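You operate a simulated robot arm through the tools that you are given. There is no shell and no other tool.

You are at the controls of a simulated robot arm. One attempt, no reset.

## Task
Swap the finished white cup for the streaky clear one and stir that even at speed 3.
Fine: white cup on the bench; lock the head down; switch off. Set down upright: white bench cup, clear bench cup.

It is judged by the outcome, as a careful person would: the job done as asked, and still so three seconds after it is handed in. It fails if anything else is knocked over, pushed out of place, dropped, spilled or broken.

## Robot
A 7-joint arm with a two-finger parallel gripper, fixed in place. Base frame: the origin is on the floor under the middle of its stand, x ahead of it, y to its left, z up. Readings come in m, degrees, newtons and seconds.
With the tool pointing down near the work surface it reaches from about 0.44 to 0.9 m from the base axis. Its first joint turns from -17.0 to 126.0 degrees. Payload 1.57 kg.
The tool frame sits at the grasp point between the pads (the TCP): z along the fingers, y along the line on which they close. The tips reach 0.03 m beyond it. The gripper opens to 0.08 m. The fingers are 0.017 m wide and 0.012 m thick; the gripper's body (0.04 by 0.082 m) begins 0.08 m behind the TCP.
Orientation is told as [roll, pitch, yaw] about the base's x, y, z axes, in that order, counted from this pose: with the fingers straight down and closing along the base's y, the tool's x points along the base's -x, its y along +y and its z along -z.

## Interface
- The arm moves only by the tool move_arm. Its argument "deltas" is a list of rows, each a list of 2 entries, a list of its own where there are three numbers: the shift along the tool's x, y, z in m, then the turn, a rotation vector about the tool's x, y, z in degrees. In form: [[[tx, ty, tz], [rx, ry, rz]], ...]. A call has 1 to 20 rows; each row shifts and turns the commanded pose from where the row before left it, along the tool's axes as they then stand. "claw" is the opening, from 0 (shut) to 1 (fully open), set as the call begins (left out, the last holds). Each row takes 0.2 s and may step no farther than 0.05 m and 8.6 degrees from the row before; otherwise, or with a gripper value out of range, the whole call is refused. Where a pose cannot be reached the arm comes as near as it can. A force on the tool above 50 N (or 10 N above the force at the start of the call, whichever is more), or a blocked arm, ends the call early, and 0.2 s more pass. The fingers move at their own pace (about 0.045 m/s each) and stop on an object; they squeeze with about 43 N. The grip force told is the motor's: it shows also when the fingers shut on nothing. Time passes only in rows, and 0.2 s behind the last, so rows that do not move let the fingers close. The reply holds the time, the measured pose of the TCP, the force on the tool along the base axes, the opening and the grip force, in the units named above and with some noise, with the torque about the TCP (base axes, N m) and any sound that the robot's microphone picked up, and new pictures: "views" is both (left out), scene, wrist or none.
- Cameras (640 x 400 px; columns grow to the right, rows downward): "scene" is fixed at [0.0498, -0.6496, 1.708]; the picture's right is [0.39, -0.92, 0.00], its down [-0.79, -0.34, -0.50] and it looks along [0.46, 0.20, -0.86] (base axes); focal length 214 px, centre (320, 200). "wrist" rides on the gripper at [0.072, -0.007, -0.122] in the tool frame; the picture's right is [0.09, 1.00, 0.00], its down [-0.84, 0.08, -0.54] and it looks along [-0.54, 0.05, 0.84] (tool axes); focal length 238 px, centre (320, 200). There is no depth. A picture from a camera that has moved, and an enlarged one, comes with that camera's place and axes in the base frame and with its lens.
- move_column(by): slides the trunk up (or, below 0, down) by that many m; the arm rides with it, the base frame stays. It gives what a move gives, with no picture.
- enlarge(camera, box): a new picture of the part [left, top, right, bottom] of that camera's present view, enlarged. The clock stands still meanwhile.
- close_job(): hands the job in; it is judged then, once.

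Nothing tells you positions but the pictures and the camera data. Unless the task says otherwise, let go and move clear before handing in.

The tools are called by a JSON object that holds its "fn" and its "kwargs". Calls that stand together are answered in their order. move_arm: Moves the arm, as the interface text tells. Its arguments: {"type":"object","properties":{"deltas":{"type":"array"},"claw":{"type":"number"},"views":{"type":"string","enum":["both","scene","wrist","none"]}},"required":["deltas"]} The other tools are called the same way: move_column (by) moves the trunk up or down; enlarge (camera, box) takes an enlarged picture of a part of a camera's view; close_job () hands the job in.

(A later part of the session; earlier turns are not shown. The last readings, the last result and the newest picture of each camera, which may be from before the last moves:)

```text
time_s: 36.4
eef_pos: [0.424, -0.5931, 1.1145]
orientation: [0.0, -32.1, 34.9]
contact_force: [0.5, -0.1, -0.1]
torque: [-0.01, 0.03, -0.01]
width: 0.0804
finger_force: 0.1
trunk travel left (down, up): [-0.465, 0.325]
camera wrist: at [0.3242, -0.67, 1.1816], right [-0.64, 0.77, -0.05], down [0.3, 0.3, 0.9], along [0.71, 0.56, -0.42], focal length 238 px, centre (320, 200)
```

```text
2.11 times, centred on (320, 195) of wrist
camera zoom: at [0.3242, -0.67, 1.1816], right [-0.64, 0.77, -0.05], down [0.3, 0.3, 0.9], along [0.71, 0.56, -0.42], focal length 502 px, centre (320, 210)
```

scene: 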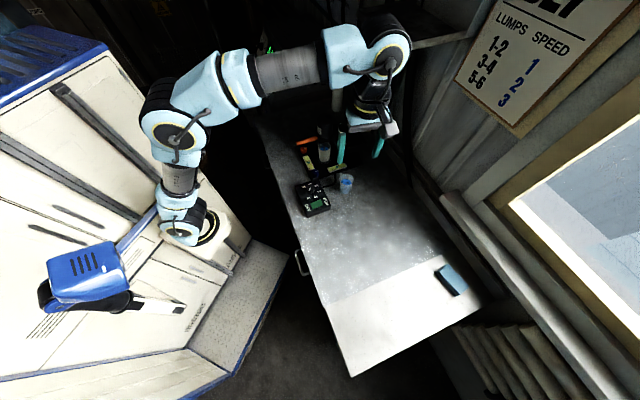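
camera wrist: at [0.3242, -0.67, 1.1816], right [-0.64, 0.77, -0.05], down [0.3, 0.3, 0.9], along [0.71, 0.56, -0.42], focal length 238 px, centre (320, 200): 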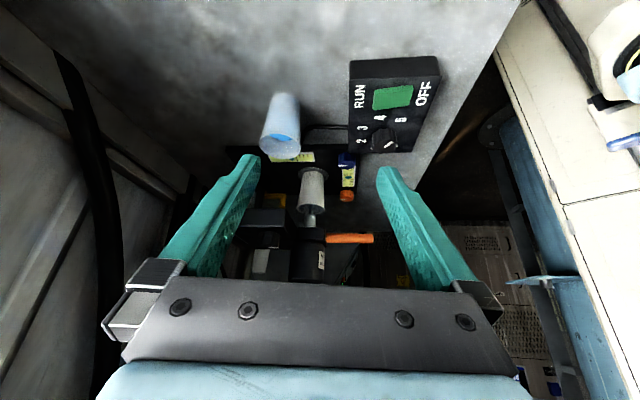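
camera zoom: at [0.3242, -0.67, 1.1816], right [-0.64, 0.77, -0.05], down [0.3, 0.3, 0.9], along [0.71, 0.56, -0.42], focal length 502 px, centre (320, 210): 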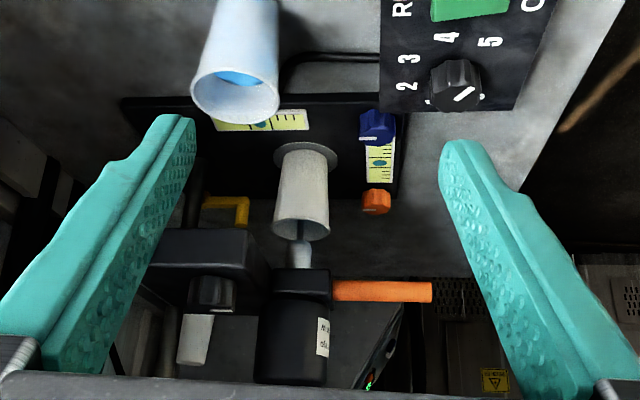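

The block and knob ride on the head, and nothing is marked on them. I'll set the dial to 3 first while everything is off, so I'm moving above the control box and turning the gripper to allow the full counter-clockwise turn.

{"fn": "move_arm", "kwargs": {"deltas": [[[0, 0, 0], [0, 8, 0]], [[0, 0, 0], [0, 8, 0]], [[0, 0, 0], [0, 8, 0]], [[0, 0, 0], [0, 8, 0]], [[-0.0325, 0.0212, 0], [0, 0, 0]], [[-0.0325, 0.0212, 0], [0, 0, 0]], [[-0.0325, 0.0212, 0], [0, 0, 0]], [[-0.0325, 0.0212, 0], [0, 0, 0]], [[-0.0325, 0.0212, 0], [0, 0, 0]]], "views": "wrist"}}

{"fn": "move_arm", "kwargs": {"deltas": [[[0, 0, 0], [0, 0, 8.33]], [[0, 0, 0], [0, 0, 8.33]], [[0, 0, 0], [0, 0, 8.33]], [[0, 0, 0], [0, 0, 8.33]], [[0, 0, 0], [0, 0, 8.33]], [[0, 0, 0], [0, 0, 8.33]], [[0, 0, 0], [0, 0, 8.33]], [[0, 0, 0], [0, 0, 8.33]], [[0, 0, 0], [0, 0, 8.33]], [[0, 0, 0], [0, 0, 8.33]], [[0, 0, 0], [0, 0, 8.33]], [[0, 0, 0], [0, 0, 8.33]], [[0, 0, 0], [0, 0, 8.33]], [[0, 0, 0], [0, 0, 8.33]], [[0, 0, 0], [0, 0, 8.33]]], "views": "both"}}

```text
time_s: 38.4
eef_pos: [0.4956, -0.4127, 1.1188]
orientation: [0.0, -0.1, 34.9]
contact_force: [-0.3, -0.8, -0.1]
torque: [0.01, -0.03, 0.0]
width: 0.0799
finger_force: 0.0
trunk travel left (down, up): [-0.465, 0.325]
camera wrist: at [0.4395, -0.4588, 1.2425], right [-0.65, 0.76, 0.0], down [0.64, 0.54, 0.54], along [0.41, 0.35, -0.84], focal length 238 px, centre (320, 200)
```

wrist: 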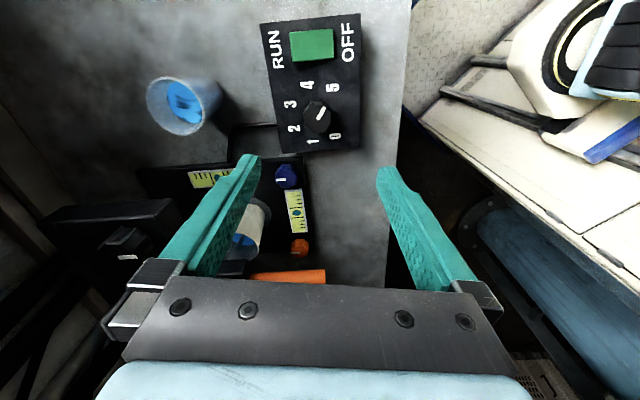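

```text
time_s: 41.6
eef_pos: [0.4955, -0.414, 1.1164]
orientation: [-0.1, 0.0, -90.1]
contact_force: [0.4, 0.7, 0.2]
torque: [0.0, -0.01, -0.01]
width: 0.08
finger_force: 0.1
trunk travel left (down, up): [-0.465, 0.325]
camera wrist: at [0.4887, -0.3403, 1.2382], right [1.0, 0.09, 0.0], down [0.08, -0.84, 0.54], along [0.05, -0.54, -0.84], focal length 238 px, centre (320, 200)
```

scene: 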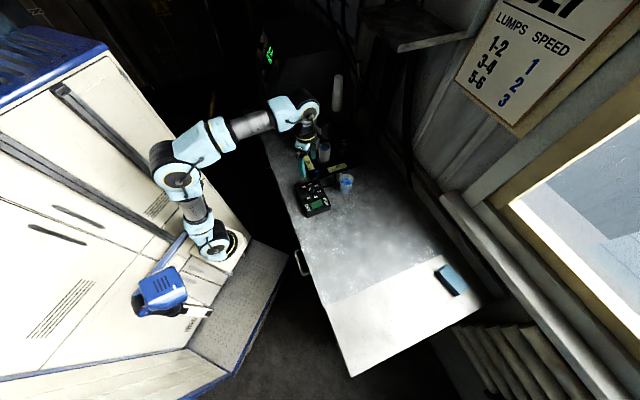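
wrist: 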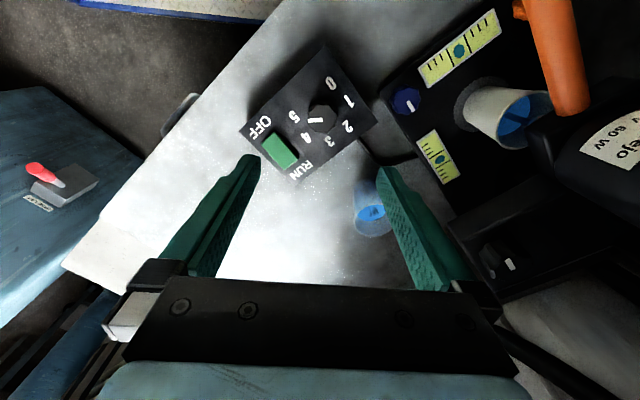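

The knob sits almost exactly under the tool axis. I'll zoom in to check the centring.

{"fn": "enlarge", "kwargs": {"camera": "wrist", "box": [270, 70, 370, 170]}}

```text
4.00 times, centred on (320, 120) of wrist
camera zoom: at [0.4887, -0.3403, 1.2382], right [1.0, 0.09, 0.0], down [0.08, -0.84, 0.54], along [0.05, -0.54, -0.84], focal length 953 px, centre (320, 520)
```

zoom: 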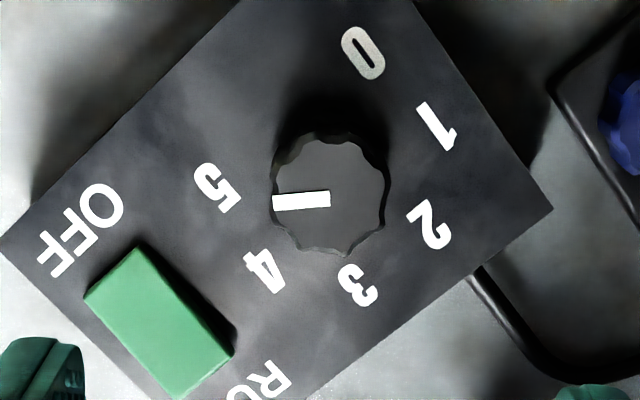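

Knob centre is about 3 mm along +x from the tool axis. I'll correct that and descend in stages with the gripper open.

{"fn": "move_arm", "kwargs": {"deltas": [[[0.001, 0.003, 0.0], [0, 0, 0]], [[0, 0, 0.04], [0, 0, 0]], [[0, 0, 0.04], [0, 0, 0]], [[0, 0, 0.04], [0, 0, 0]]], "claw": 1, "views": "wrist"}}

{"fn": "enlarge", "kwargs": {"camera": "wrist", "box": [220, 90, 420, 230]}}

```text
time_s: 42.6
eef_pos: [0.4957, -0.4084, 0.9959]
orientation: [0.1, 0.1, -90.0]
contact_force: [-1.1, 0.4, 1.5]
torque: [-0.02, -0.01, -0.02]
width: 0.0804
finger_force: 0.1
trunk travel left (down, up): [-0.465, 0.325]
camera wrist: at [0.489, -0.337, 1.1193], right [1.0, 0.09, 0.0], down [0.08, -0.84, 0.54], along [0.05, -0.54, -0.84], focal length 238 px, centre (320, 200)
```

wrist: 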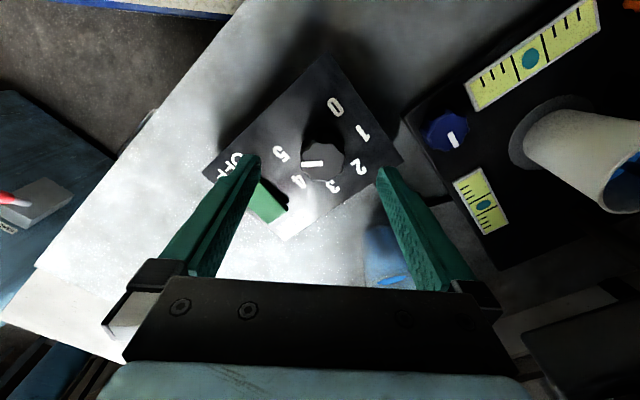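

```text
2.86 times, centred on (320, 160) of wrist
camera zoom: at [0.489, -0.337, 1.1193], right [1.0, 0.09, 0.0], down [0.08, -0.84, 0.54], along [0.05, -0.54, -0.84], focal length 681 px, centre (320, 314)
```

zoom: 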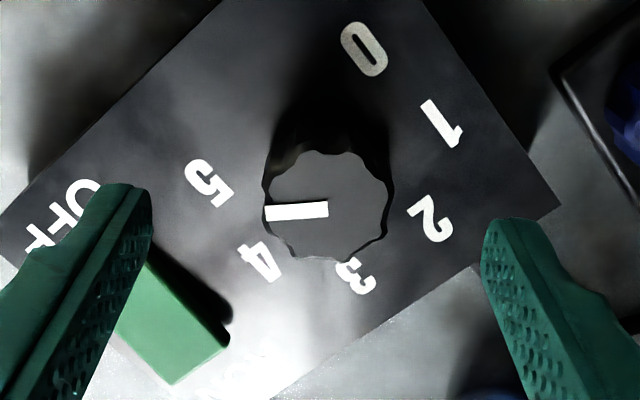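

The knob is about 4 mm toward -y of the gripper axis. I'll correct, descend a bit more and check again.

{"fn": "move_arm", "kwargs": {"deltas": [[[-0.004, 0.0015, 0.0], [0, 0, 0]], [[0, 0, 0.02], [0, 0, 0]], [[0, 0, 0], [0, 0, 0]]], "views": "wrist"}}

{"fn": "enlarge", "kwargs": {"camera": "wrist", "box": [220, 90, 420, 230]}}

```text
time_s: 43.4
eef_pos: [0.5003, -0.4142, 0.9752]
orientation: [0.0, 0.0, -90.1]
contact_force: [0.0, -0.1, 0.1]
torque: [0.0, -0.01, -0.01]
width: 0.08
finger_force: 0.1
trunk travel left (down, up): [-0.465, 0.325]
camera wrist: at [0.4924, -0.3417, 1.0984], right [1.0, 0.09, 0.0], down [0.08, -0.84, 0.54], along [0.05, -0.54, -0.84], focal length 238 px, centre (320, 200)
```

wrist: 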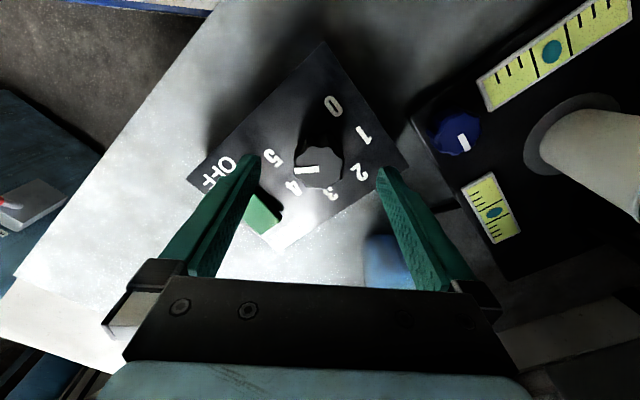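

```text
2.86 times, centred on (320, 160) of wrist
camera zoom: at [0.4924, -0.3417, 1.0984], right [1.0, 0.09, 0.0], down [0.08, -0.84, 0.54], along [0.05, -0.54, -0.84], focal length 681 px, centre (320, 314)
```

zoom: 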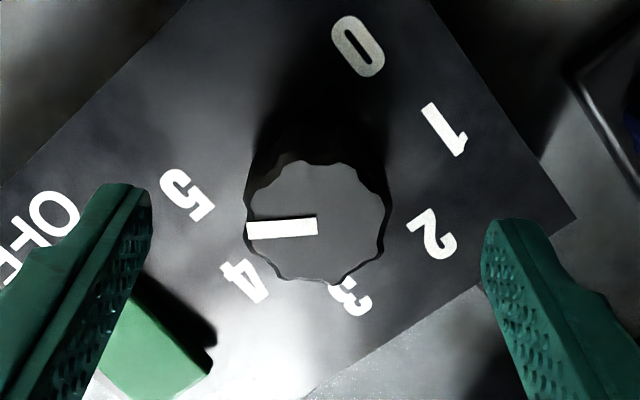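

Settled and centred within about 1 mm. I'll go down 2 cm so the pads cover the upper part of the knob, then close.

{"fn": "move_arm", "kwargs": {"deltas": [[[0, -0.001, 0.01], [0, 0, 0]], [[0, 0, 0.01], [0, 0, 0]], [[0, 0, 0], [0, 0, 0]]], "views": "none"}}

{"fn": "move_arm", "kwargs": {"deltas": [[[0, 0, 0], [0, 0, 0]], [[0, 0, 0], [0, 0, 0]], [[0, 0, 0], [0, 0, 0]], [[0, 0, 0], [0, 0, 0]]], "claw": 0, "views": "wrist"}}

```text
time_s: 44.2
eef_pos: [0.4995, -0.415, 0.9567]
orientation: [-0.1, 0.0, -90.0]
contact_force: [-0.2, 0.1, 0.9]
torque: [0.0, -0.02, -0.02]
width: 0.08
finger_force: 0.1
trunk travel left (down, up): [-0.465, 0.325]
```

```text
time_s: 45.2
eef_pos: [0.4987, -0.4153, 0.9555]
orientation: [-0.1, 0.0, -89.9]
contact_force: [-6.6, 1.3, -0.8]
torque: [0.05, 0.02, 0.03]
width: 0.0356
finger_force: 25.4
trunk travel left (down, up): [-0.465, 0.325]
camera wrist: at [0.4917, -0.3429, 1.0793], right [1.0, 0.09, 0.0], down [0.08, -0.84, 0.54], along [0.05, -0.54, -0.84], focal length 238 px, centre (320, 200)
```

wrist: 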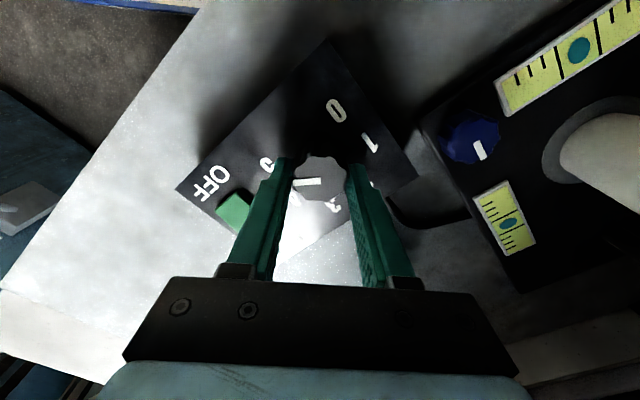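

Gripped, with a small side load. I'll ease 1 mm toward -x and turn counter-clockwise, starting with about 48° and then checking.

{"fn": "move_arm", "kwargs": {"deltas": [[[0, -0.001, 0], [0, 0, 0]], [[0, 0, 0], [0, 0, -8]], [[0, 0, 0], [0, 0, -8]], [[0, 0, 0], [0, 0, -8]], [[0, 0, 0], [0, 0, -8]], [[0, 0, 0], [0, 0, -8]], [[0, 0, 0], [0, 0, -8]], [[0, 0, 0], [0, 0, 0]]], "views": "wrist"}}

{"fn": "enlarge", "kwargs": {"camera": "wrist", "box": [220, 90, 420, 230]}}

```text
time_s: 47.0
eef_pos: [0.4998, -0.4146, 0.9563]
orientation: [0.2, -0.2, -41.8]
contact_force: [21.6, 17.7, 15.8]
torque: [0.64, 0.26, -0.04]
width: 0.0353
finger_force: 42.1
trunk travel left (down, up): [-0.465, 0.325]
camera wrist: at [0.4413, -0.3711, 1.0791], right [0.59, 0.8, 0.0], down [0.67, -0.5, 0.54], along [0.44, -0.32, -0.84], focal length 238 px, centre (320, 200)
```

wrist: 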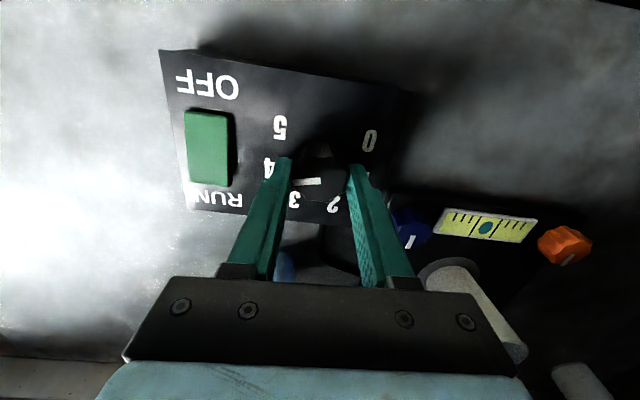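

```text
2.86 times, centred on (320, 160) of wrist
camera zoom: at [0.4413, -0.3711, 1.0791], right [0.59, 0.8, 0.0], down [0.67, -0.5, 0.54], along [0.44, -0.32, -0.84], focal length 681 px, centre (320, 314)
```

zoom: 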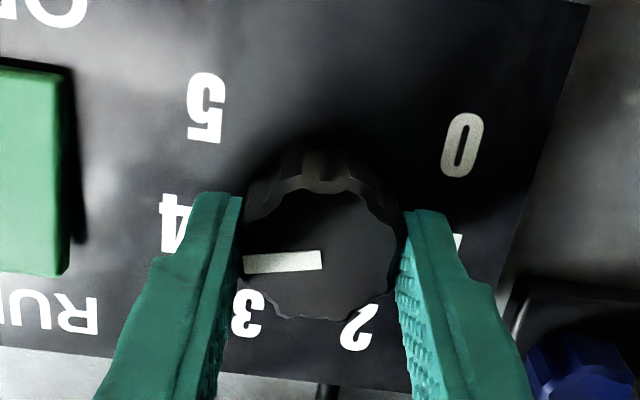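

The knob turned with the gripper and now points at 4. Side force has built up to about 28 N from a slight off-centre hold, so I'll ease it off before continuing.

{"fn": "move_arm", "kwargs": {"deltas": [[[0, 0.001, 0], [0, 0, 0]], [[0, 0, 0], [0, 0, 0]]], "views": "none"}}

```text
time_s: 47.6
eef_pos: [0.4998, -0.4148, 0.9563]
orientation: [0.0, -0.1, -42.0]
contact_force: [21.9, 12.7, 18.4]
torque: [0.53, 0.1, 0.02]
width: 0.0352
finger_force: 42.4
trunk travel left (down, up): [-0.465, 0.325]
```

I'd rather release, re-centre and re-grip than fight that load. Opening now.

{"fn": "move_arm", "kwargs": {"deltas": [[[0, 0, 0], [0, 0, 0]], [[0, 0, 0], [0, 0, 0]], [[0, 0, 0], [0, 0, 0]], [[0, 0, 0], [0, 0, 0]]], "claw": 1, "views": "both"}}

{"fn": "enlarge", "kwargs": {"camera": "wrist", "box": [220, 90, 420, 230]}}

{"fn": "enlarge", "kwargs": {"camera": "scene", "box": [280, 140, 370, 220]}}

```text
time_s: 48.6
eef_pos: [0.4994, -0.4163, 0.954]
orientation: [-0.1, -0.1, -42.1]
contact_force: [0.1, -0.5, 0.6]
torque: [-0.01, 0.0, 0.0]
width: 0.0799
finger_force: 0.0
trunk travel left (down, up): [-0.465, 0.325]
camera wrist: at [0.4406, -0.3717, 1.0784], right [0.6, 0.8, 0.0], down [0.67, -0.5, 0.54], along [0.43, -0.32, -0.84], focal length 238 px, centre (320, 200)
```

scene: 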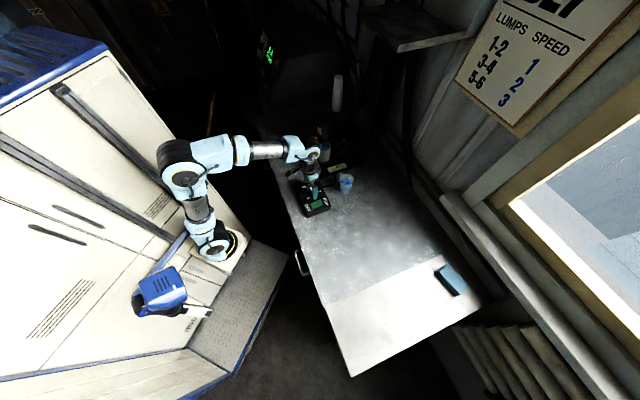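
wrist: 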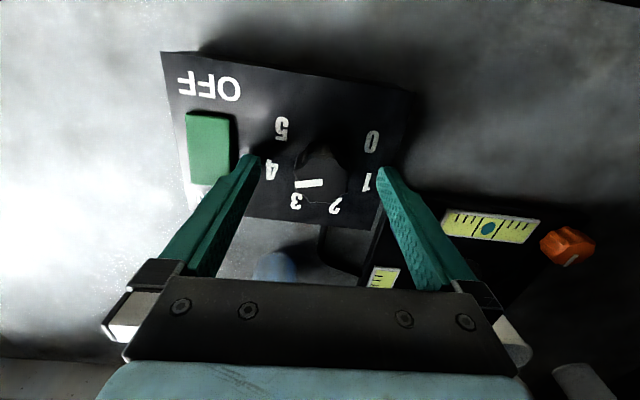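

```text
2.86 times, centred on (320, 160) of wrist
camera zoom: at [0.4406, -0.3717, 1.0784], right [0.6, 0.8, 0.0], down [0.67, -0.5, 0.54], along [0.43, -0.32, -0.84], focal length 681 px, centre (320, 314)
```

zoom: 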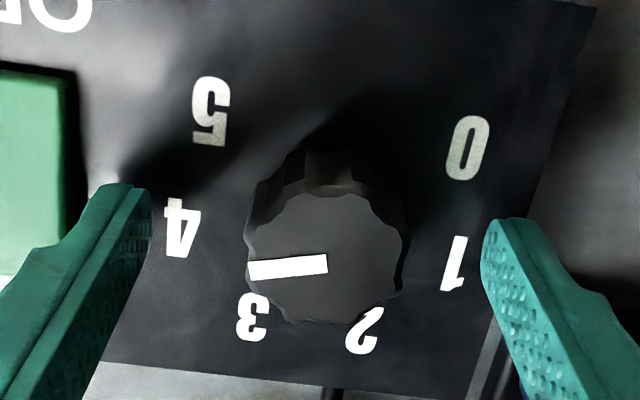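

```text
5.00 times, centred on (325, 180) of scene
camera zoom: at [0.0498, -0.6496, 1.708], right [0.39, -0.92, 0.0], down [-0.79, -0.34, -0.5], along [0.46, 0.2, -0.86], focal length 1072 px, centre (295, 300)
```

zoom: 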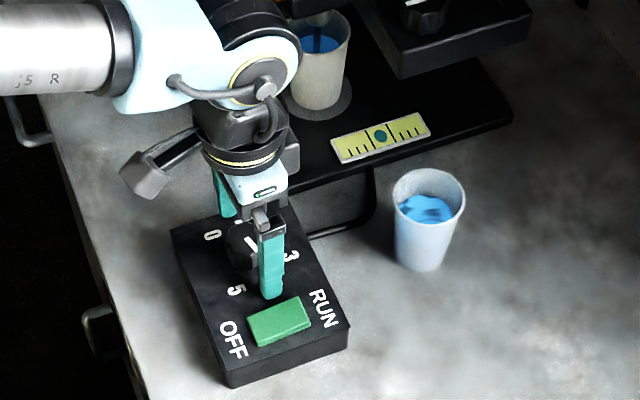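

The pointer moved exactly one number per 48° and the box hasn't shifted. I'll re-grip and turn another 48° to reach 3.

{"fn": "move_arm", "kwargs": {"deltas": [[[0.0005, 0.0006, 0], [0, 0, 0]], [[0, 0, 0], [0, 0, 0]], [[0, 0, 0], [0, 0, 0]], [[0, 0, 0], [0, 0, 0]], [[0, 0, 0], [0, 0, 0]]], "claw": 0, "views": "none"}}

{"fn": "move_arm", "kwargs": {"deltas": [[[0, 0, 0], [0, 0, -8]], [[0, 0, 0], [0, 0, -8]], [[0, 0, 0], [0, 0, -8]], [[0, 0, 0], [0, 0, -8]], [[0, 0, 0], [0, 0, -8]], [[0, 0, 0], [0, 0, -8]], [[0, 0, 0], [0, 0, 0]]], "views": "none"}}

{"fn": "move_arm", "kwargs": {"deltas": [[[0, 0, 0], [0, 0, 0]], [[0, 0, 0], [0, 0, 0]], [[0, 0, 0], [0, 0, 0]], [[0, 0, 0], [0, 0, 0]]], "claw": 1, "views": "wrist"}}

{"fn": "enlarge", "kwargs": {"camera": "wrist", "box": [220, 90, 420, 230]}}

```text
time_s: 49.8
eef_pos: [0.499, -0.4147, 0.9556]
orientation: [0.0, 0.1, -42.0]
contact_force: [3.9, 4.3, -0.2]
torque: [-0.12, 0.1, 0.0]
width: 0.0354
finger_force: 35.6
trunk travel left (down, up): [-0.465, 0.325]
```

```text
time_s: 51.4
eef_pos: [0.499, -0.4143, 0.9544]
orientation: [0.1, 0.2, 6.3]
contact_force: [4.8, 29.2, 0.8]
torque: [0.42, 0.33, -0.01]
width: 0.0352
finger_force: 42.4
trunk travel left (down, up): [-0.465, 0.325]
```

```text
time_s: 52.4
eef_pos: [0.4991, -0.4161, 0.9554]
orientation: [0.1, 0.0, 5.9]
contact_force: [1.1, 0.8, 0.6]
torque: [0.0, -0.01, 0.02]
width: 0.08
finger_force: 0.1
trunk travel left (down, up): [-0.465, 0.325]
camera wrist: at [0.4279, -0.4294, 1.0786], right [-0.2, 0.98, 0.0], down [0.82, 0.16, 0.54], along [0.53, 0.11, -0.84], focal length 238 px, centre (320, 200)
```

wrist: 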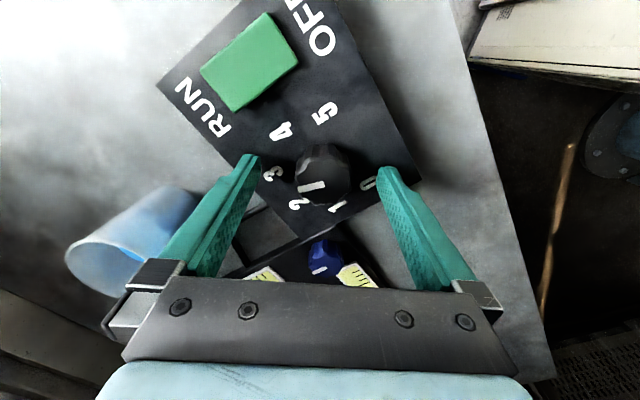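

```text
2.86 times, centred on (320, 160) of wrist
camera zoom: at [0.4279, -0.4294, 1.0786], right [-0.2, 0.98, 0.0], down [0.82, 0.16, 0.54], along [0.53, 0.11, -0.84], focal length 681 px, centre (320, 314)
```

zoom: 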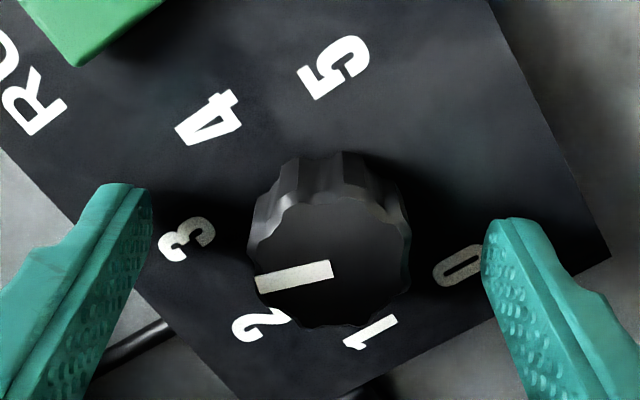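

The pointer now lines up with 3. I'll rise clear and confirm from the scene camera, and look at the rocker again.

{"fn": "move_arm", "kwargs": {"deltas": [[[0, 0, -0.04], [0, 0, 0]], [[0, 0, -0.04], [0, 0, 0]], [[0, 0, -0.04], [0, 0, 0]], [[0, 0, -0.04], [0, 0, 0]], [[0.04, 0, 0], [0, 0, 0]], [[0, 0, 0], [0, 0, 0]]], "views": "wrist"}}

{"fn": "enlarge", "kwargs": {"camera": "wrist", "box": [240, 60, 360, 170]}}

{"fn": "enlarge", "kwargs": {"camera": "scene", "box": [295, 175, 335, 220]}}

```text
time_s: 53.8
eef_pos: [0.4598, -0.4192, 1.1156]
orientation: [0.0, 0.0, 6.1]
contact_force: [-0.5, 0.8, -0.1]
torque: [-0.02, 0.02, -0.02]
width: 0.08
finger_force: 0.1
trunk travel left (down, up): [-0.465, 0.325]
camera wrist: at [0.389, -0.4327, 1.2391], right [-0.2, 0.98, 0.0], down [0.82, 0.16, 0.54], along [0.53, 0.11, -0.84], focal length 238 px, centre (320, 200)
```

wrist: 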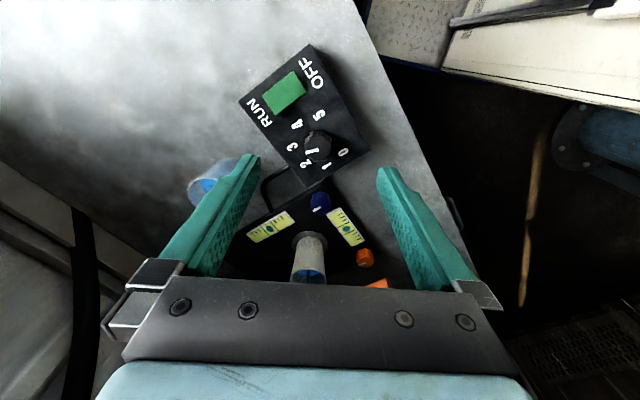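

```text
3.64 times, centred on (300, 115) of wrist
camera zoom: at [0.389, -0.4327, 1.2391], right [-0.2, 0.98, 0.0], down [0.82, 0.16, 0.54], along [0.53, 0.11, -0.84], focal length 867 px, centre (393, 509)
```

zoom: 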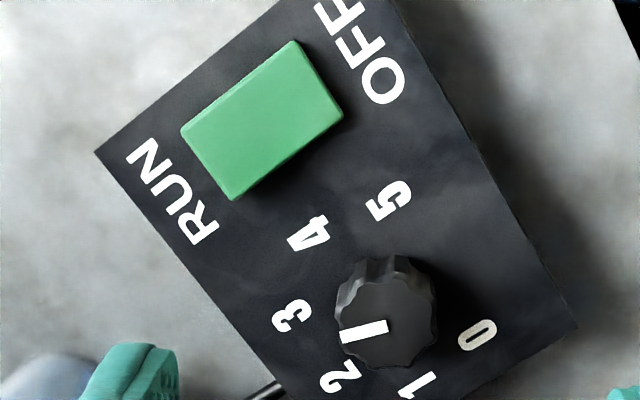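

```text
8.89 times, centred on (315, 198) of scene
camera zoom: at [0.0498, -0.6496, 1.708], right [0.39, -0.92, 0.0], down [-0.79, -0.34, -0.5], along [0.46, 0.2, -0.86], focal length 1906 px, centre (364, 222)
```

zoom: 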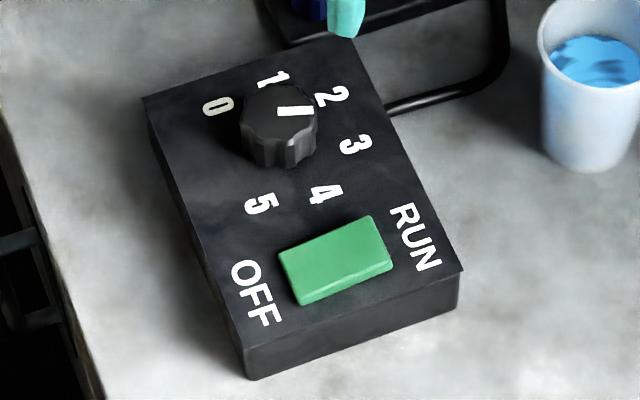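

{"fn": "enlarge", "kwargs": {"camera": "scene", "box": [302, 180, 322, 200]}}

{"fn": "enlarge", "kwargs": {"camera": "wrist", "box": [280, 105, 360, 175]}}

```text
16.00 times, centred on (312, 190) of scene
camera zoom: at [0.0498, -0.6496, 1.708], right [0.39, -0.92, 0.0], down [-0.79, -0.34, -0.5], along [0.46, 0.2, -0.86], focal length 3432 px, centre (448, 360)
```

zoom: 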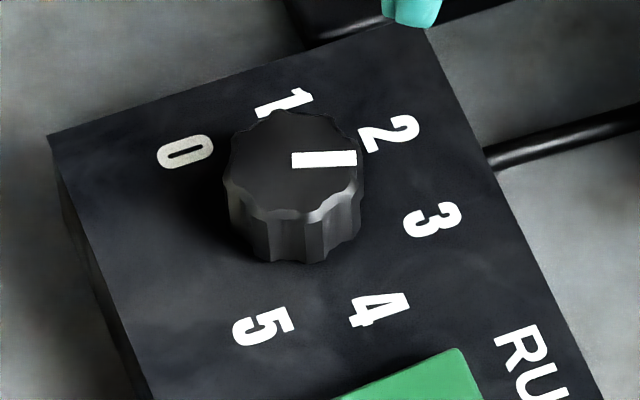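

```text
5.71 times, centred on (320, 140) of wrist
camera zoom: at [0.389, -0.4327, 1.2391], right [-0.2, 0.98, 0.0], down [0.82, 0.16, 0.54], along [0.53, 0.11, -0.84], focal length 1362 px, centre (320, 543)
```

zoom: 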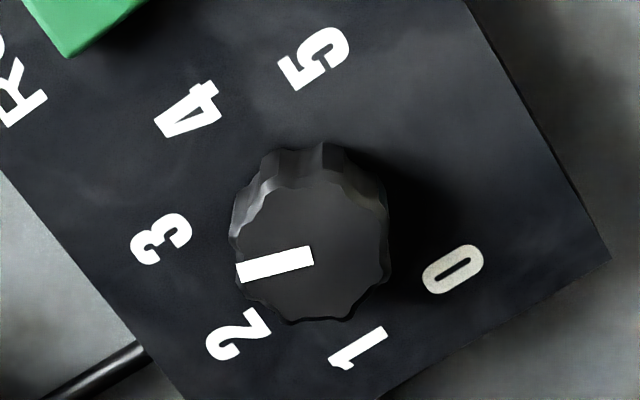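

The dial reads 3 within a few degrees. Now for the head: I'll move above the orange handle with the fingers straddling it and look before gripping.

{"fn": "move_arm", "kwargs": {"deltas": [[[0, 0, -0.04], [0, 0, 8.5]], [[0, 0, -0.045], [0, 0, 8.5]], [[0, 0, 0], [0, 0, 8.5]], [[0, 0, 0], [0, 0, 8.5]], [[0, 0, 0], [0, 0, 8.5]], [[0, 0, 0], [0, 0, 8.5]], [[-0.0117, 0.04, 0], [0, 0, 0]], [[-0.0117, 0.04, 0], [0, 0, 0]], [[-0.0117, 0.04, 0], [0, 0, 0]], [[-0.0117, 0.04, 0], [0, 0, 0]], [[-0.0117, 0.04, 0], [0, 0, 0]], [[0, 0, 0], [0, 0, 0]]], "views": "both"}}

{"fn": "enlarge", "kwargs": {"camera": "wrist", "box": [240, 80, 400, 280]}}

```text
time_s: 56.4
eef_pos: [0.6337, -0.3209, 1.2021]
orientation: [-0.1, 0.0, -44.9]
contact_force: [0.3, -0.7, 0.1]
torque: [0.03, -0.01, -0.02]
width: 0.0799
finger_force: 0.0
out of reach, approached as far as the arm can: row 11
trunk travel left (down, up): [-0.465, 0.325]
camera wrist: at [0.5776, -0.2742, 1.3249], right [0.64, 0.77, 0.0], down [0.65, -0.54, 0.54], along [0.42, -0.35, -0.84], focal length 238 px, centre (320, 200)
```

scene: 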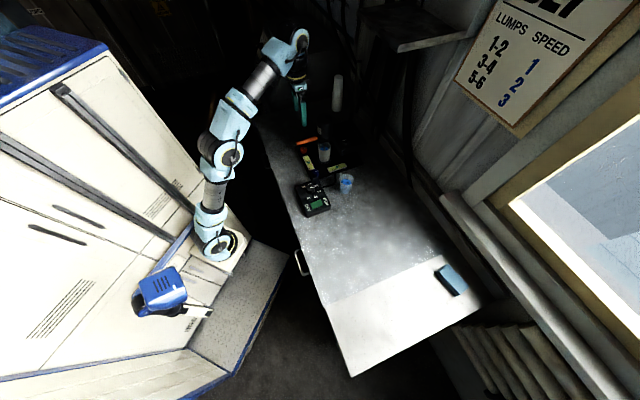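
wrist: 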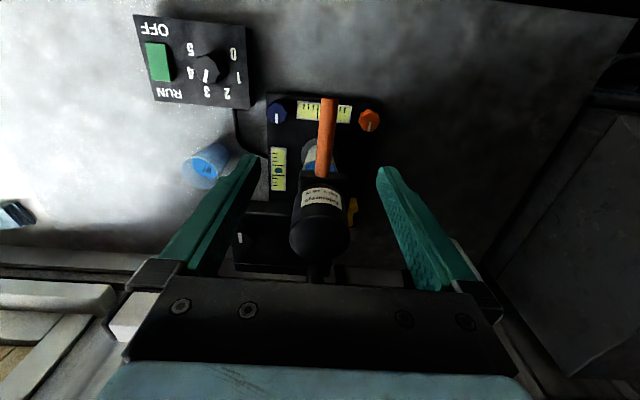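

```text
2.00 times, centred on (320, 180) of wrist
camera zoom: at [0.5776, -0.2742, 1.3249], right [0.64, 0.77, 0.0], down [0.65, -0.54, 0.54], along [0.42, -0.35, -0.84], focal length 477 px, centre (320, 240)
```

zoom: 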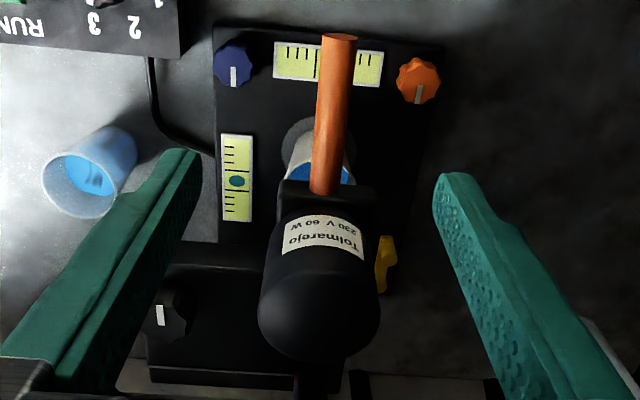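

The arm was near its reach limit because the trunk is low. I'll raise the trunk 0.2 m and come back down with the arm, correcting about 9 mm sideways to centre on the handle.

{"fn": "move_column", "kwargs": {"by": 0.2}}

{"fn": "move_arm", "kwargs": {"deltas": [[[-0.01, 0.009, 0.04], [0, 0, 0]], [[0, 0, 0.045], [0, 0, 0]], [[0, 0, 0.045], [0, 0, 0]], [[0, 0, 0.045], [0, 0, 0]], [[0, 0, 0.045], [0, 0, 0]], [[0, 0, 0.04], [0, 0, 0]], [[0, 0, 0], [0, 0, 0]]], "views": "wrist"}}

{"fn": "enlarge", "kwargs": {"camera": "wrist", "box": [220, 80, 420, 280]}}

```text
time_s: 58.6
eef_pos: [0.6325, -0.3201, 1.4026]
orientation: [0.1, 0.0, -45.0]
contact_force: [-1.1, 0.1, 0.3]
torque: [-0.01, 0.0, 0.02]
width: 0.08
finger_force: 0.0
trunk travel left (down, up): [-0.665, 0.125]
```

```text
time_s: 60.2
eef_pos: [0.6459, -0.3245, 1.1424]
orientation: [0.0, 0.0, -45.0]
contact_force: [-0.2, 0.2, 0.4]
torque: [-0.01, -0.01, -0.03]
width: 0.08
finger_force: 0.1
trunk travel left (down, up): [-0.665, 0.125]
camera wrist: at [0.59, -0.2779, 1.2656], right [0.64, 0.77, 0.0], down [0.65, -0.54, 0.54], along [0.42, -0.35, -0.84], focal length 238 px, centre (320, 200)
```

wrist: 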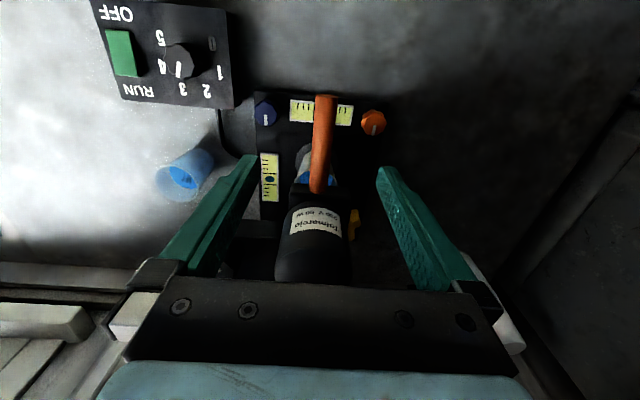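

```text
2.00 times, centred on (320, 180) of wrist
camera zoom: at [0.59, -0.2779, 1.2656], right [0.64, 0.77, 0.0], down [0.65, -0.54, 0.54], along [0.42, -0.35, -0.84], focal length 477 px, centre (320, 240)
```

zoom: 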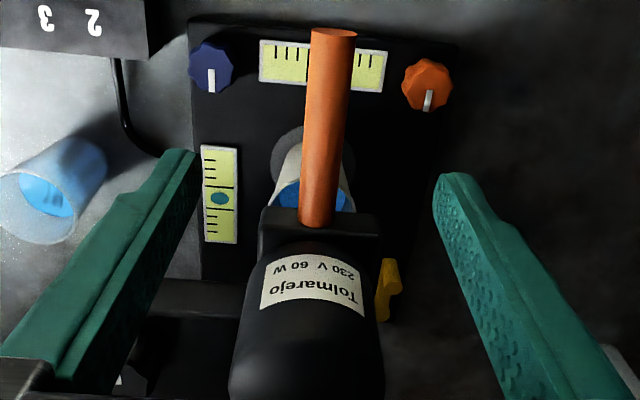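

Handle centre is 3 mm further along +y of the tool. I'll correct and descend to grip height.

{"fn": "move_arm", "kwargs": {"deltas": [[[0, 0.003, 0.02], [0, 0, 0]], [[0, 0, 0.03], [0, 0, 0]], [[0, 0, 0.03], [0, 0, 0]], [[0, 0, 0.013], [0, 0, 0]], [[0, 0, 0], [0, 0, 0]]], "views": "wrist"}}

{"fn": "enlarge", "kwargs": {"camera": "wrist", "box": [220, 80, 420, 280]}}

{"fn": "enlarge", "kwargs": {"camera": "scene", "box": [280, 110, 370, 190]}}

```text
time_s: 61.4
eef_pos: [0.6479, -0.3224, 1.0489]
orientation: [0.0, 0.0, -45.0]
contact_force: [-0.3, -0.3, -0.7]
torque: [0.03, 0.01, 0.03]
width: 0.0798
finger_force: 0.0
trunk travel left (down, up): [-0.665, 0.125]
camera wrist: at [0.5923, -0.275, 1.1714], right [0.64, 0.77, 0.0], down [0.65, -0.54, 0.54], along [0.42, -0.35, -0.84], focal length 238 px, centre (320, 200)
```

wrist: 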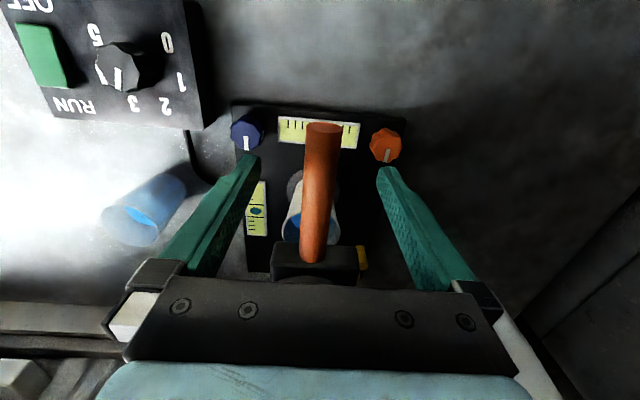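

```text
2.00 times, centred on (320, 180) of wrist
camera zoom: at [0.5923, -0.275, 1.1714], right [0.64, 0.77, 0.0], down [0.65, -0.54, 0.54], along [0.42, -0.35, -0.84], focal length 477 px, centre (320, 240)
```

zoom: 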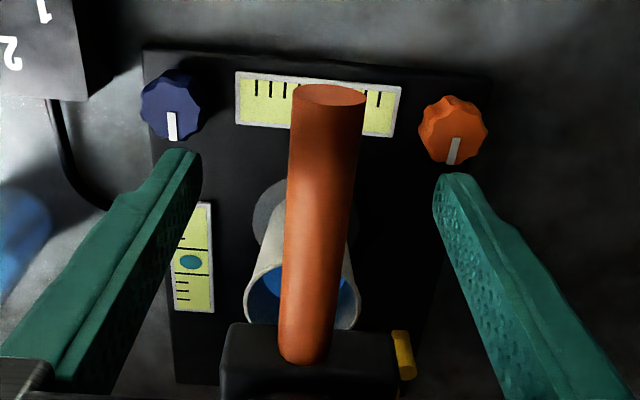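

```text
5.00 times, centred on (325, 150) of scene
camera zoom: at [0.0498, -0.6496, 1.708], right [0.39, -0.92, 0.0], down [-0.79, -0.34, -0.5], along [0.46, 0.2, -0.86], focal length 1072 px, centre (295, 450)
```

zoom: 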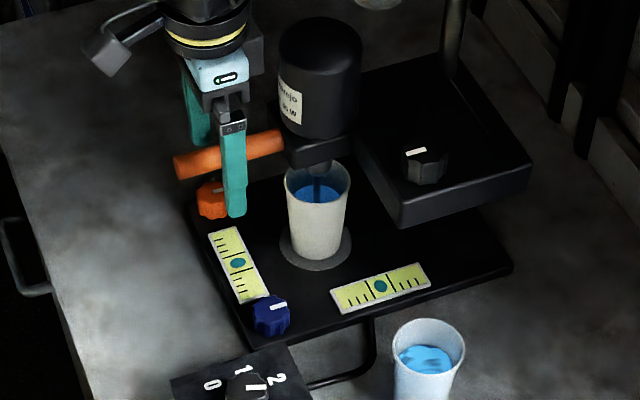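

The handle lies dead centre between the fingers. Closing on it now.

{"fn": "move_arm", "kwargs": {"deltas": [[[0, 0, 0], [0, 0, 0]], [[0, 0, 0], [0, 0, 0]], [[0, 0, 0], [0, 0, 0]], [[0, 0, 0], [0, 0, 0]], [[0, 0, 0], [0, 0, 0]]], "claw": 0, "views": "wrist"}}

```text
time_s: 62.6
eef_pos: [0.6473, -0.3217, 1.0485]
orientation: [0.0, 0.0, -44.9]
contact_force: [-4.1, -3.4, 0.1]
torque: [0.01, 0.06, 0.01]
width: 0.0197
finger_force: 27.0
trunk travel left (down, up): [-0.665, 0.125]
camera wrist: at [0.592, -0.2755, 1.1718], right [0.64, 0.77, 0.0], down [0.65, -0.54, 0.54], along [0.42, -0.35, -0.84], focal length 238 px, centre (320, 200)
```

wrist: 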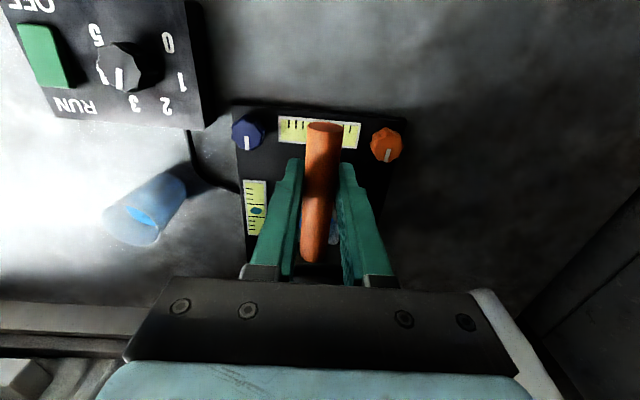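

Gripped at 19.7 mm. I'll test the lift very gently, 2 mm up, and read the force.

{"fn": "move_arm", "kwargs": {"deltas": [[[0, 0, -0.001], [0, 0, 0]], [[0, 0, -0.001], [0, 0, 0]], [[0, 0, 0], [0, 0, 0]]], "views": "none"}}

```text
time_s: 63.4
eef_pos: [0.6479, -0.3216, 1.0487]
orientation: [-0.2, 0.1, -45.1]
contact_force: [-7.6, -12.3, -18.5]
torque: [-0.14, 0.04, 0.07]
width: 0.0198
finger_force: 33.6
trunk travel left (down, up): [-0.665, 0.125]
```

A 2 mm pull builds 18 N with no motion, so the head is locked. I'll ease back, release and go to the black knob on the head block.

{"fn": "move_arm", "kwargs": {"deltas": [[[0, 0, 0.002], [0, 0, 0]], [[0, 0, 0], [0, 0, 0]]], "views": "none"}}

{"fn": "move_arm", "kwargs": {"deltas": [[[0, 0, 0], [0, 0, 0]], [[0, 0, 0], [0, 0, 0]], [[0, 0, 0], [0, 0, 0]], [[0, 0, 0], [0, 0, 0]]], "claw": 1, "views": "none"}}

{"fn": "move_arm", "kwargs": {"deltas": [[[0, 0, -0.045], [0, 0, 0]], [[0, 0, -0.045], [0, 0, 0]], [[0, 0, -0.045], [0, 0, 0]], [[0, 0, -0.045], [0, 0, 0]], [[-0.02, -0.03, -0.02], [0, 0, 0]], [[-0.02, -0.035, 0], [0, 0, 0]], [[0, -0.035, 0], [0, 0, 0]], [[0, 0, 0], [0, 0, 0]]], "views": "both"}}

```text
time_s: 64.0
eef_pos: [0.648, -0.3222, 1.0504]
orientation: [-0.1, -0.1, -45.1]
contact_force: [-12.0, -20.0, 2.8]
torque: [0.54, 0.81, 0.04]
width: 0.0197
finger_force: 33.6
trunk travel left (down, up): [-0.665, 0.125]
```

```text
time_s: 65.0
eef_pos: [0.6498, -0.3201, 1.0495]
orientation: [0.0, 0.0, -45.0]
contact_force: [-0.4, -0.1, 0.5]
torque: [-0.02, -0.02, -0.01]
width: 0.08
finger_force: 0.0
trunk travel left (down, up): [-0.665, 0.125]
```

```text
time_s: 66.8
eef_pos: [0.6062, -0.4192, 1.2455]
orientation: [0.0, 0.0, -45.0]
contact_force: [0.2, 0.2, 0.7]
torque: [-0.03, -0.01, 0.03]
width: 0.0799
finger_force: 0.1
trunk travel left (down, up): [-0.665, 0.125]
camera wrist: at [0.5499, -0.3721, 1.3696], right [0.64, 0.77, 0.0], down [0.65, -0.54, 0.54], along [0.42, -0.35, -0.84], focal length 238 px, centre (320, 200)
```

scene: 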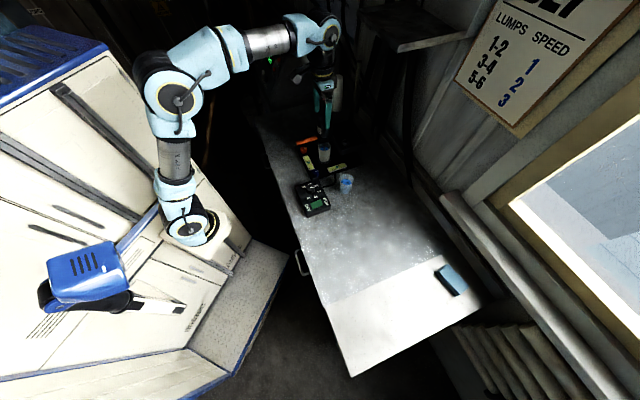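
wrist: 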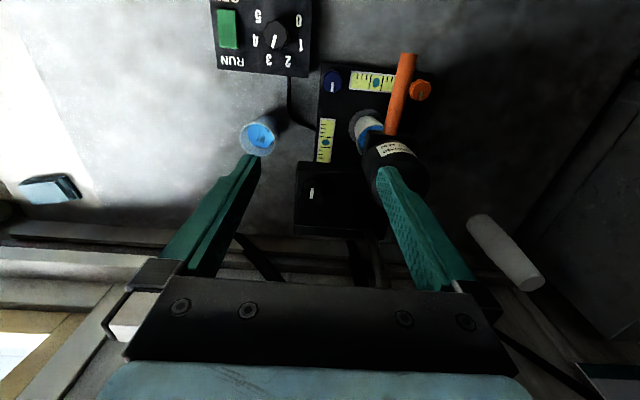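

{"fn": "enlarge", "kwargs": {"camera": "wrist", "box": [260, 130, 400, 260]}}

{"fn": "enlarge", "kwargs": {"camera": "scene", "box": [290, 120, 370, 190]}}

```text
3.08 times, centred on (330, 195) of wrist
camera zoom: at [0.5499, -0.3721, 1.3696], right [0.64, 0.77, 0.0], down [0.65, -0.54, 0.54], along [0.42, -0.35, -0.84], focal length 733 px, centre (289, 215)
```

zoom: 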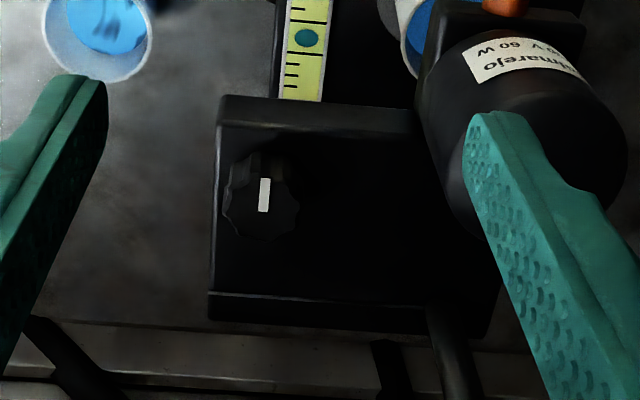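

```text
5.71 times, centred on (330, 155) of scene
camera zoom: at [0.0498, -0.6496, 1.708], right [0.39, -0.92, 0.0], down [-0.79, -0.34, -0.5], along [0.46, 0.2, -0.86], focal length 1226 px, centre (263, 457)
```

zoom: 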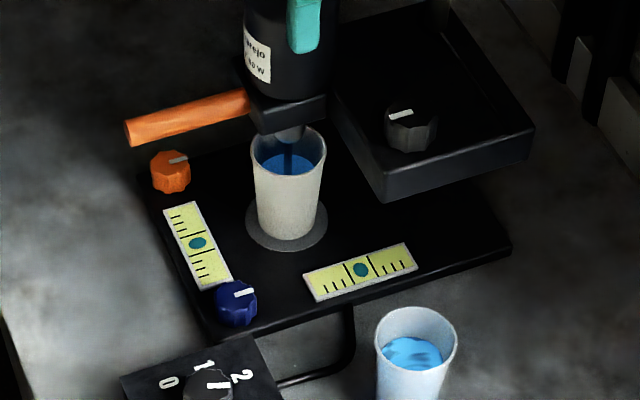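

The black knob's top is near (0.679, -0.494, 1.085). I'll move over it at this height and check alignment from the wrist view.

{"fn": "move_arm", "kwargs": {"deltas": [[[-0.035, 0, 0], [0, 0, 0]], [[-0.035, 0, 0], [0, 0, 0]], [[-0.033, 0, 0], [0, 0, 0]], [[0, 0, 0], [0, 0, 0]]], "views": "both"}}

{"fn": "enlarge", "kwargs": {"camera": "wrist", "box": [250, 60, 390, 200]}}

```text
time_s: 67.8
eef_pos: [0.6788, -0.4915, 1.2491]
orientation: [0.0, 0.1, -45.0]
contact_force: [0.8, -0.1, 0.0]
torque: [0.0, 0.02, 0.0]
width: 0.08
finger_force: 0.1
trunk travel left (down, up): [-0.665, 0.125]
camera wrist: at [0.6224, -0.4448, 1.3722], right [0.64, 0.77, 0.0], down [0.65, -0.54, 0.54], along [0.42, -0.35, -0.84], focal length 238 px, centre (320, 200)
```

scene: 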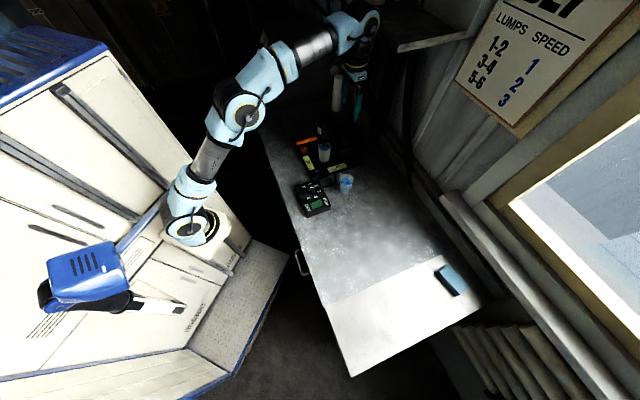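
wrist: 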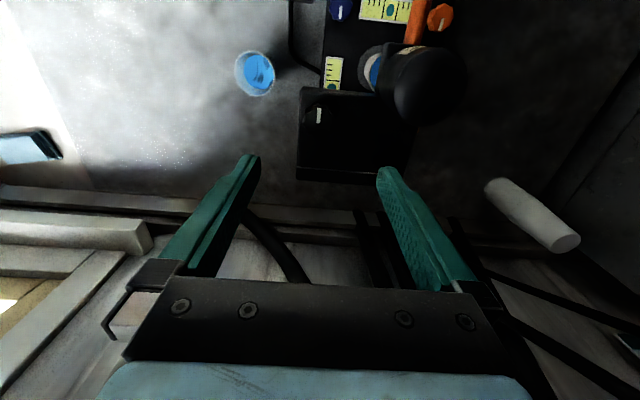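

```text
2.86 times, centred on (320, 130) of wrist
camera zoom: at [0.6224, -0.4448, 1.3722], right [0.64, 0.77, 0.0], down [0.65, -0.54, 0.54], along [0.42, -0.35, -0.84], focal length 681 px, centre (320, 400)
```

zoom: 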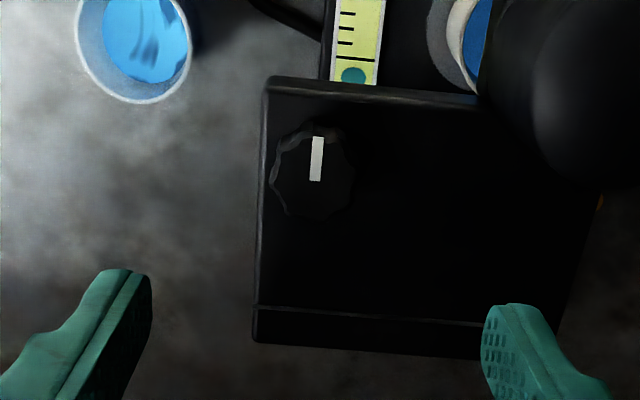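

The knob is about 3 mm to the tool's -y side and 2 mm further out. I'll correct and descend in stages, with the motor and post clear of the fingers.

{"fn": "move_arm", "kwargs": {"deltas": [[[-0.002, -0.003, 0.02], [0, 0, 0]], [[0, 0, 0.04], [0, 0, 0]], [[0, 0, 0.04], [0, 0, 0]], [[0, 0, 0.025], [0, 0, 0]], [[0, 0, 0], [0, 0, 0]]], "views": "both"}}

{"fn": "enlarge", "kwargs": {"camera": "wrist", "box": [220, 90, 420, 230]}}

{"fn": "enlarge", "kwargs": {"camera": "scene", "box": [290, 90, 390, 190]}}

```text
time_s: 69.0
eef_pos: [0.6777, -0.493, 1.1236]
orientation: [0.0, 0.0, -45.0]
contact_force: [0.0, 0.1, 0.2]
torque: [-0.02, -0.04, 0.01]
width: 0.0798
finger_force: 0.1
trunk travel left (down, up): [-0.665, 0.125]
camera wrist: at [0.6222, -0.4459, 1.246], right [0.64, 0.77, 0.0], down [0.65, -0.54, 0.54], along [0.42, -0.35, -0.84], focal length 238 px, centre (320, 200)
```

scene: 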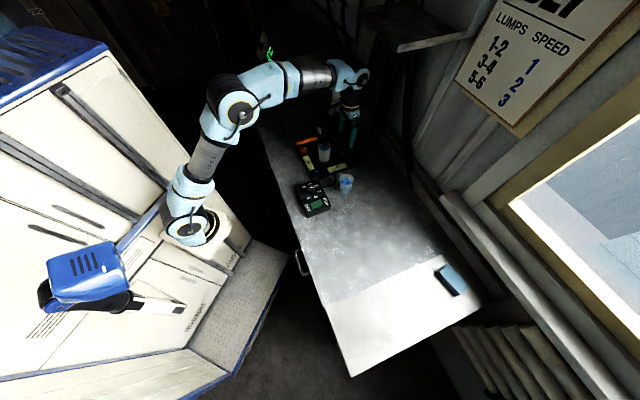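
wrist: 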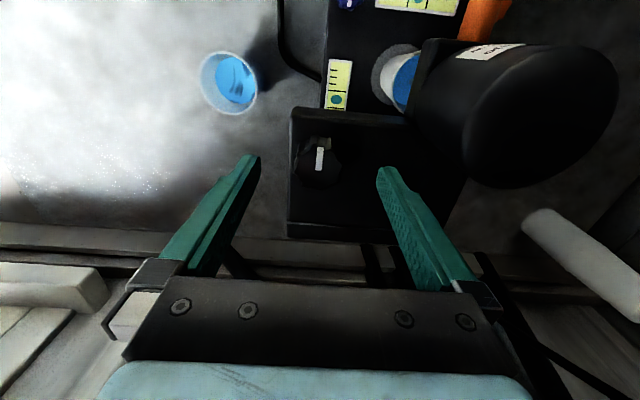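

```text
2.86 times, centred on (320, 160) of wrist
camera zoom: at [0.6222, -0.4459, 1.246], right [0.64, 0.77, 0.0], down [0.65, -0.54, 0.54], along [0.42, -0.35, -0.84], focal length 681 px, centre (320, 314)
```

zoom: 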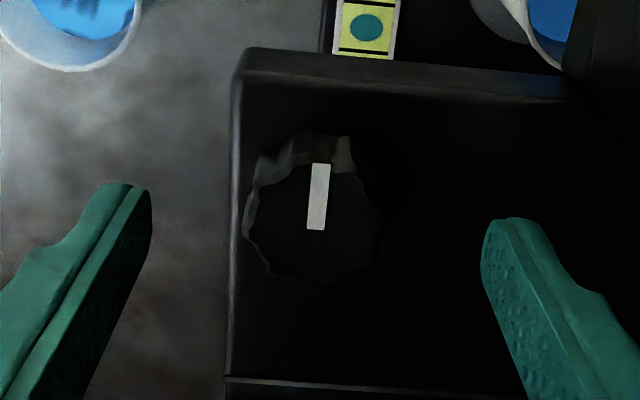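

```text
4.00 times, centred on (340, 140) of scene
camera zoom: at [0.0498, -0.6496, 1.708], right [0.39, -0.92, 0.0], down [-0.79, -0.34, -0.5], along [0.46, 0.2, -0.86], focal length 858 px, centre (240, 440)
```

zoom: 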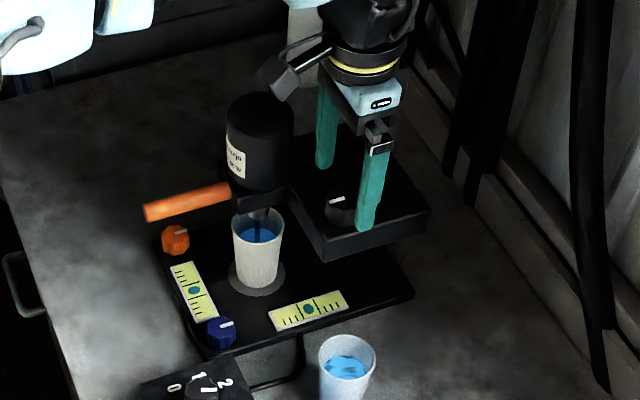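

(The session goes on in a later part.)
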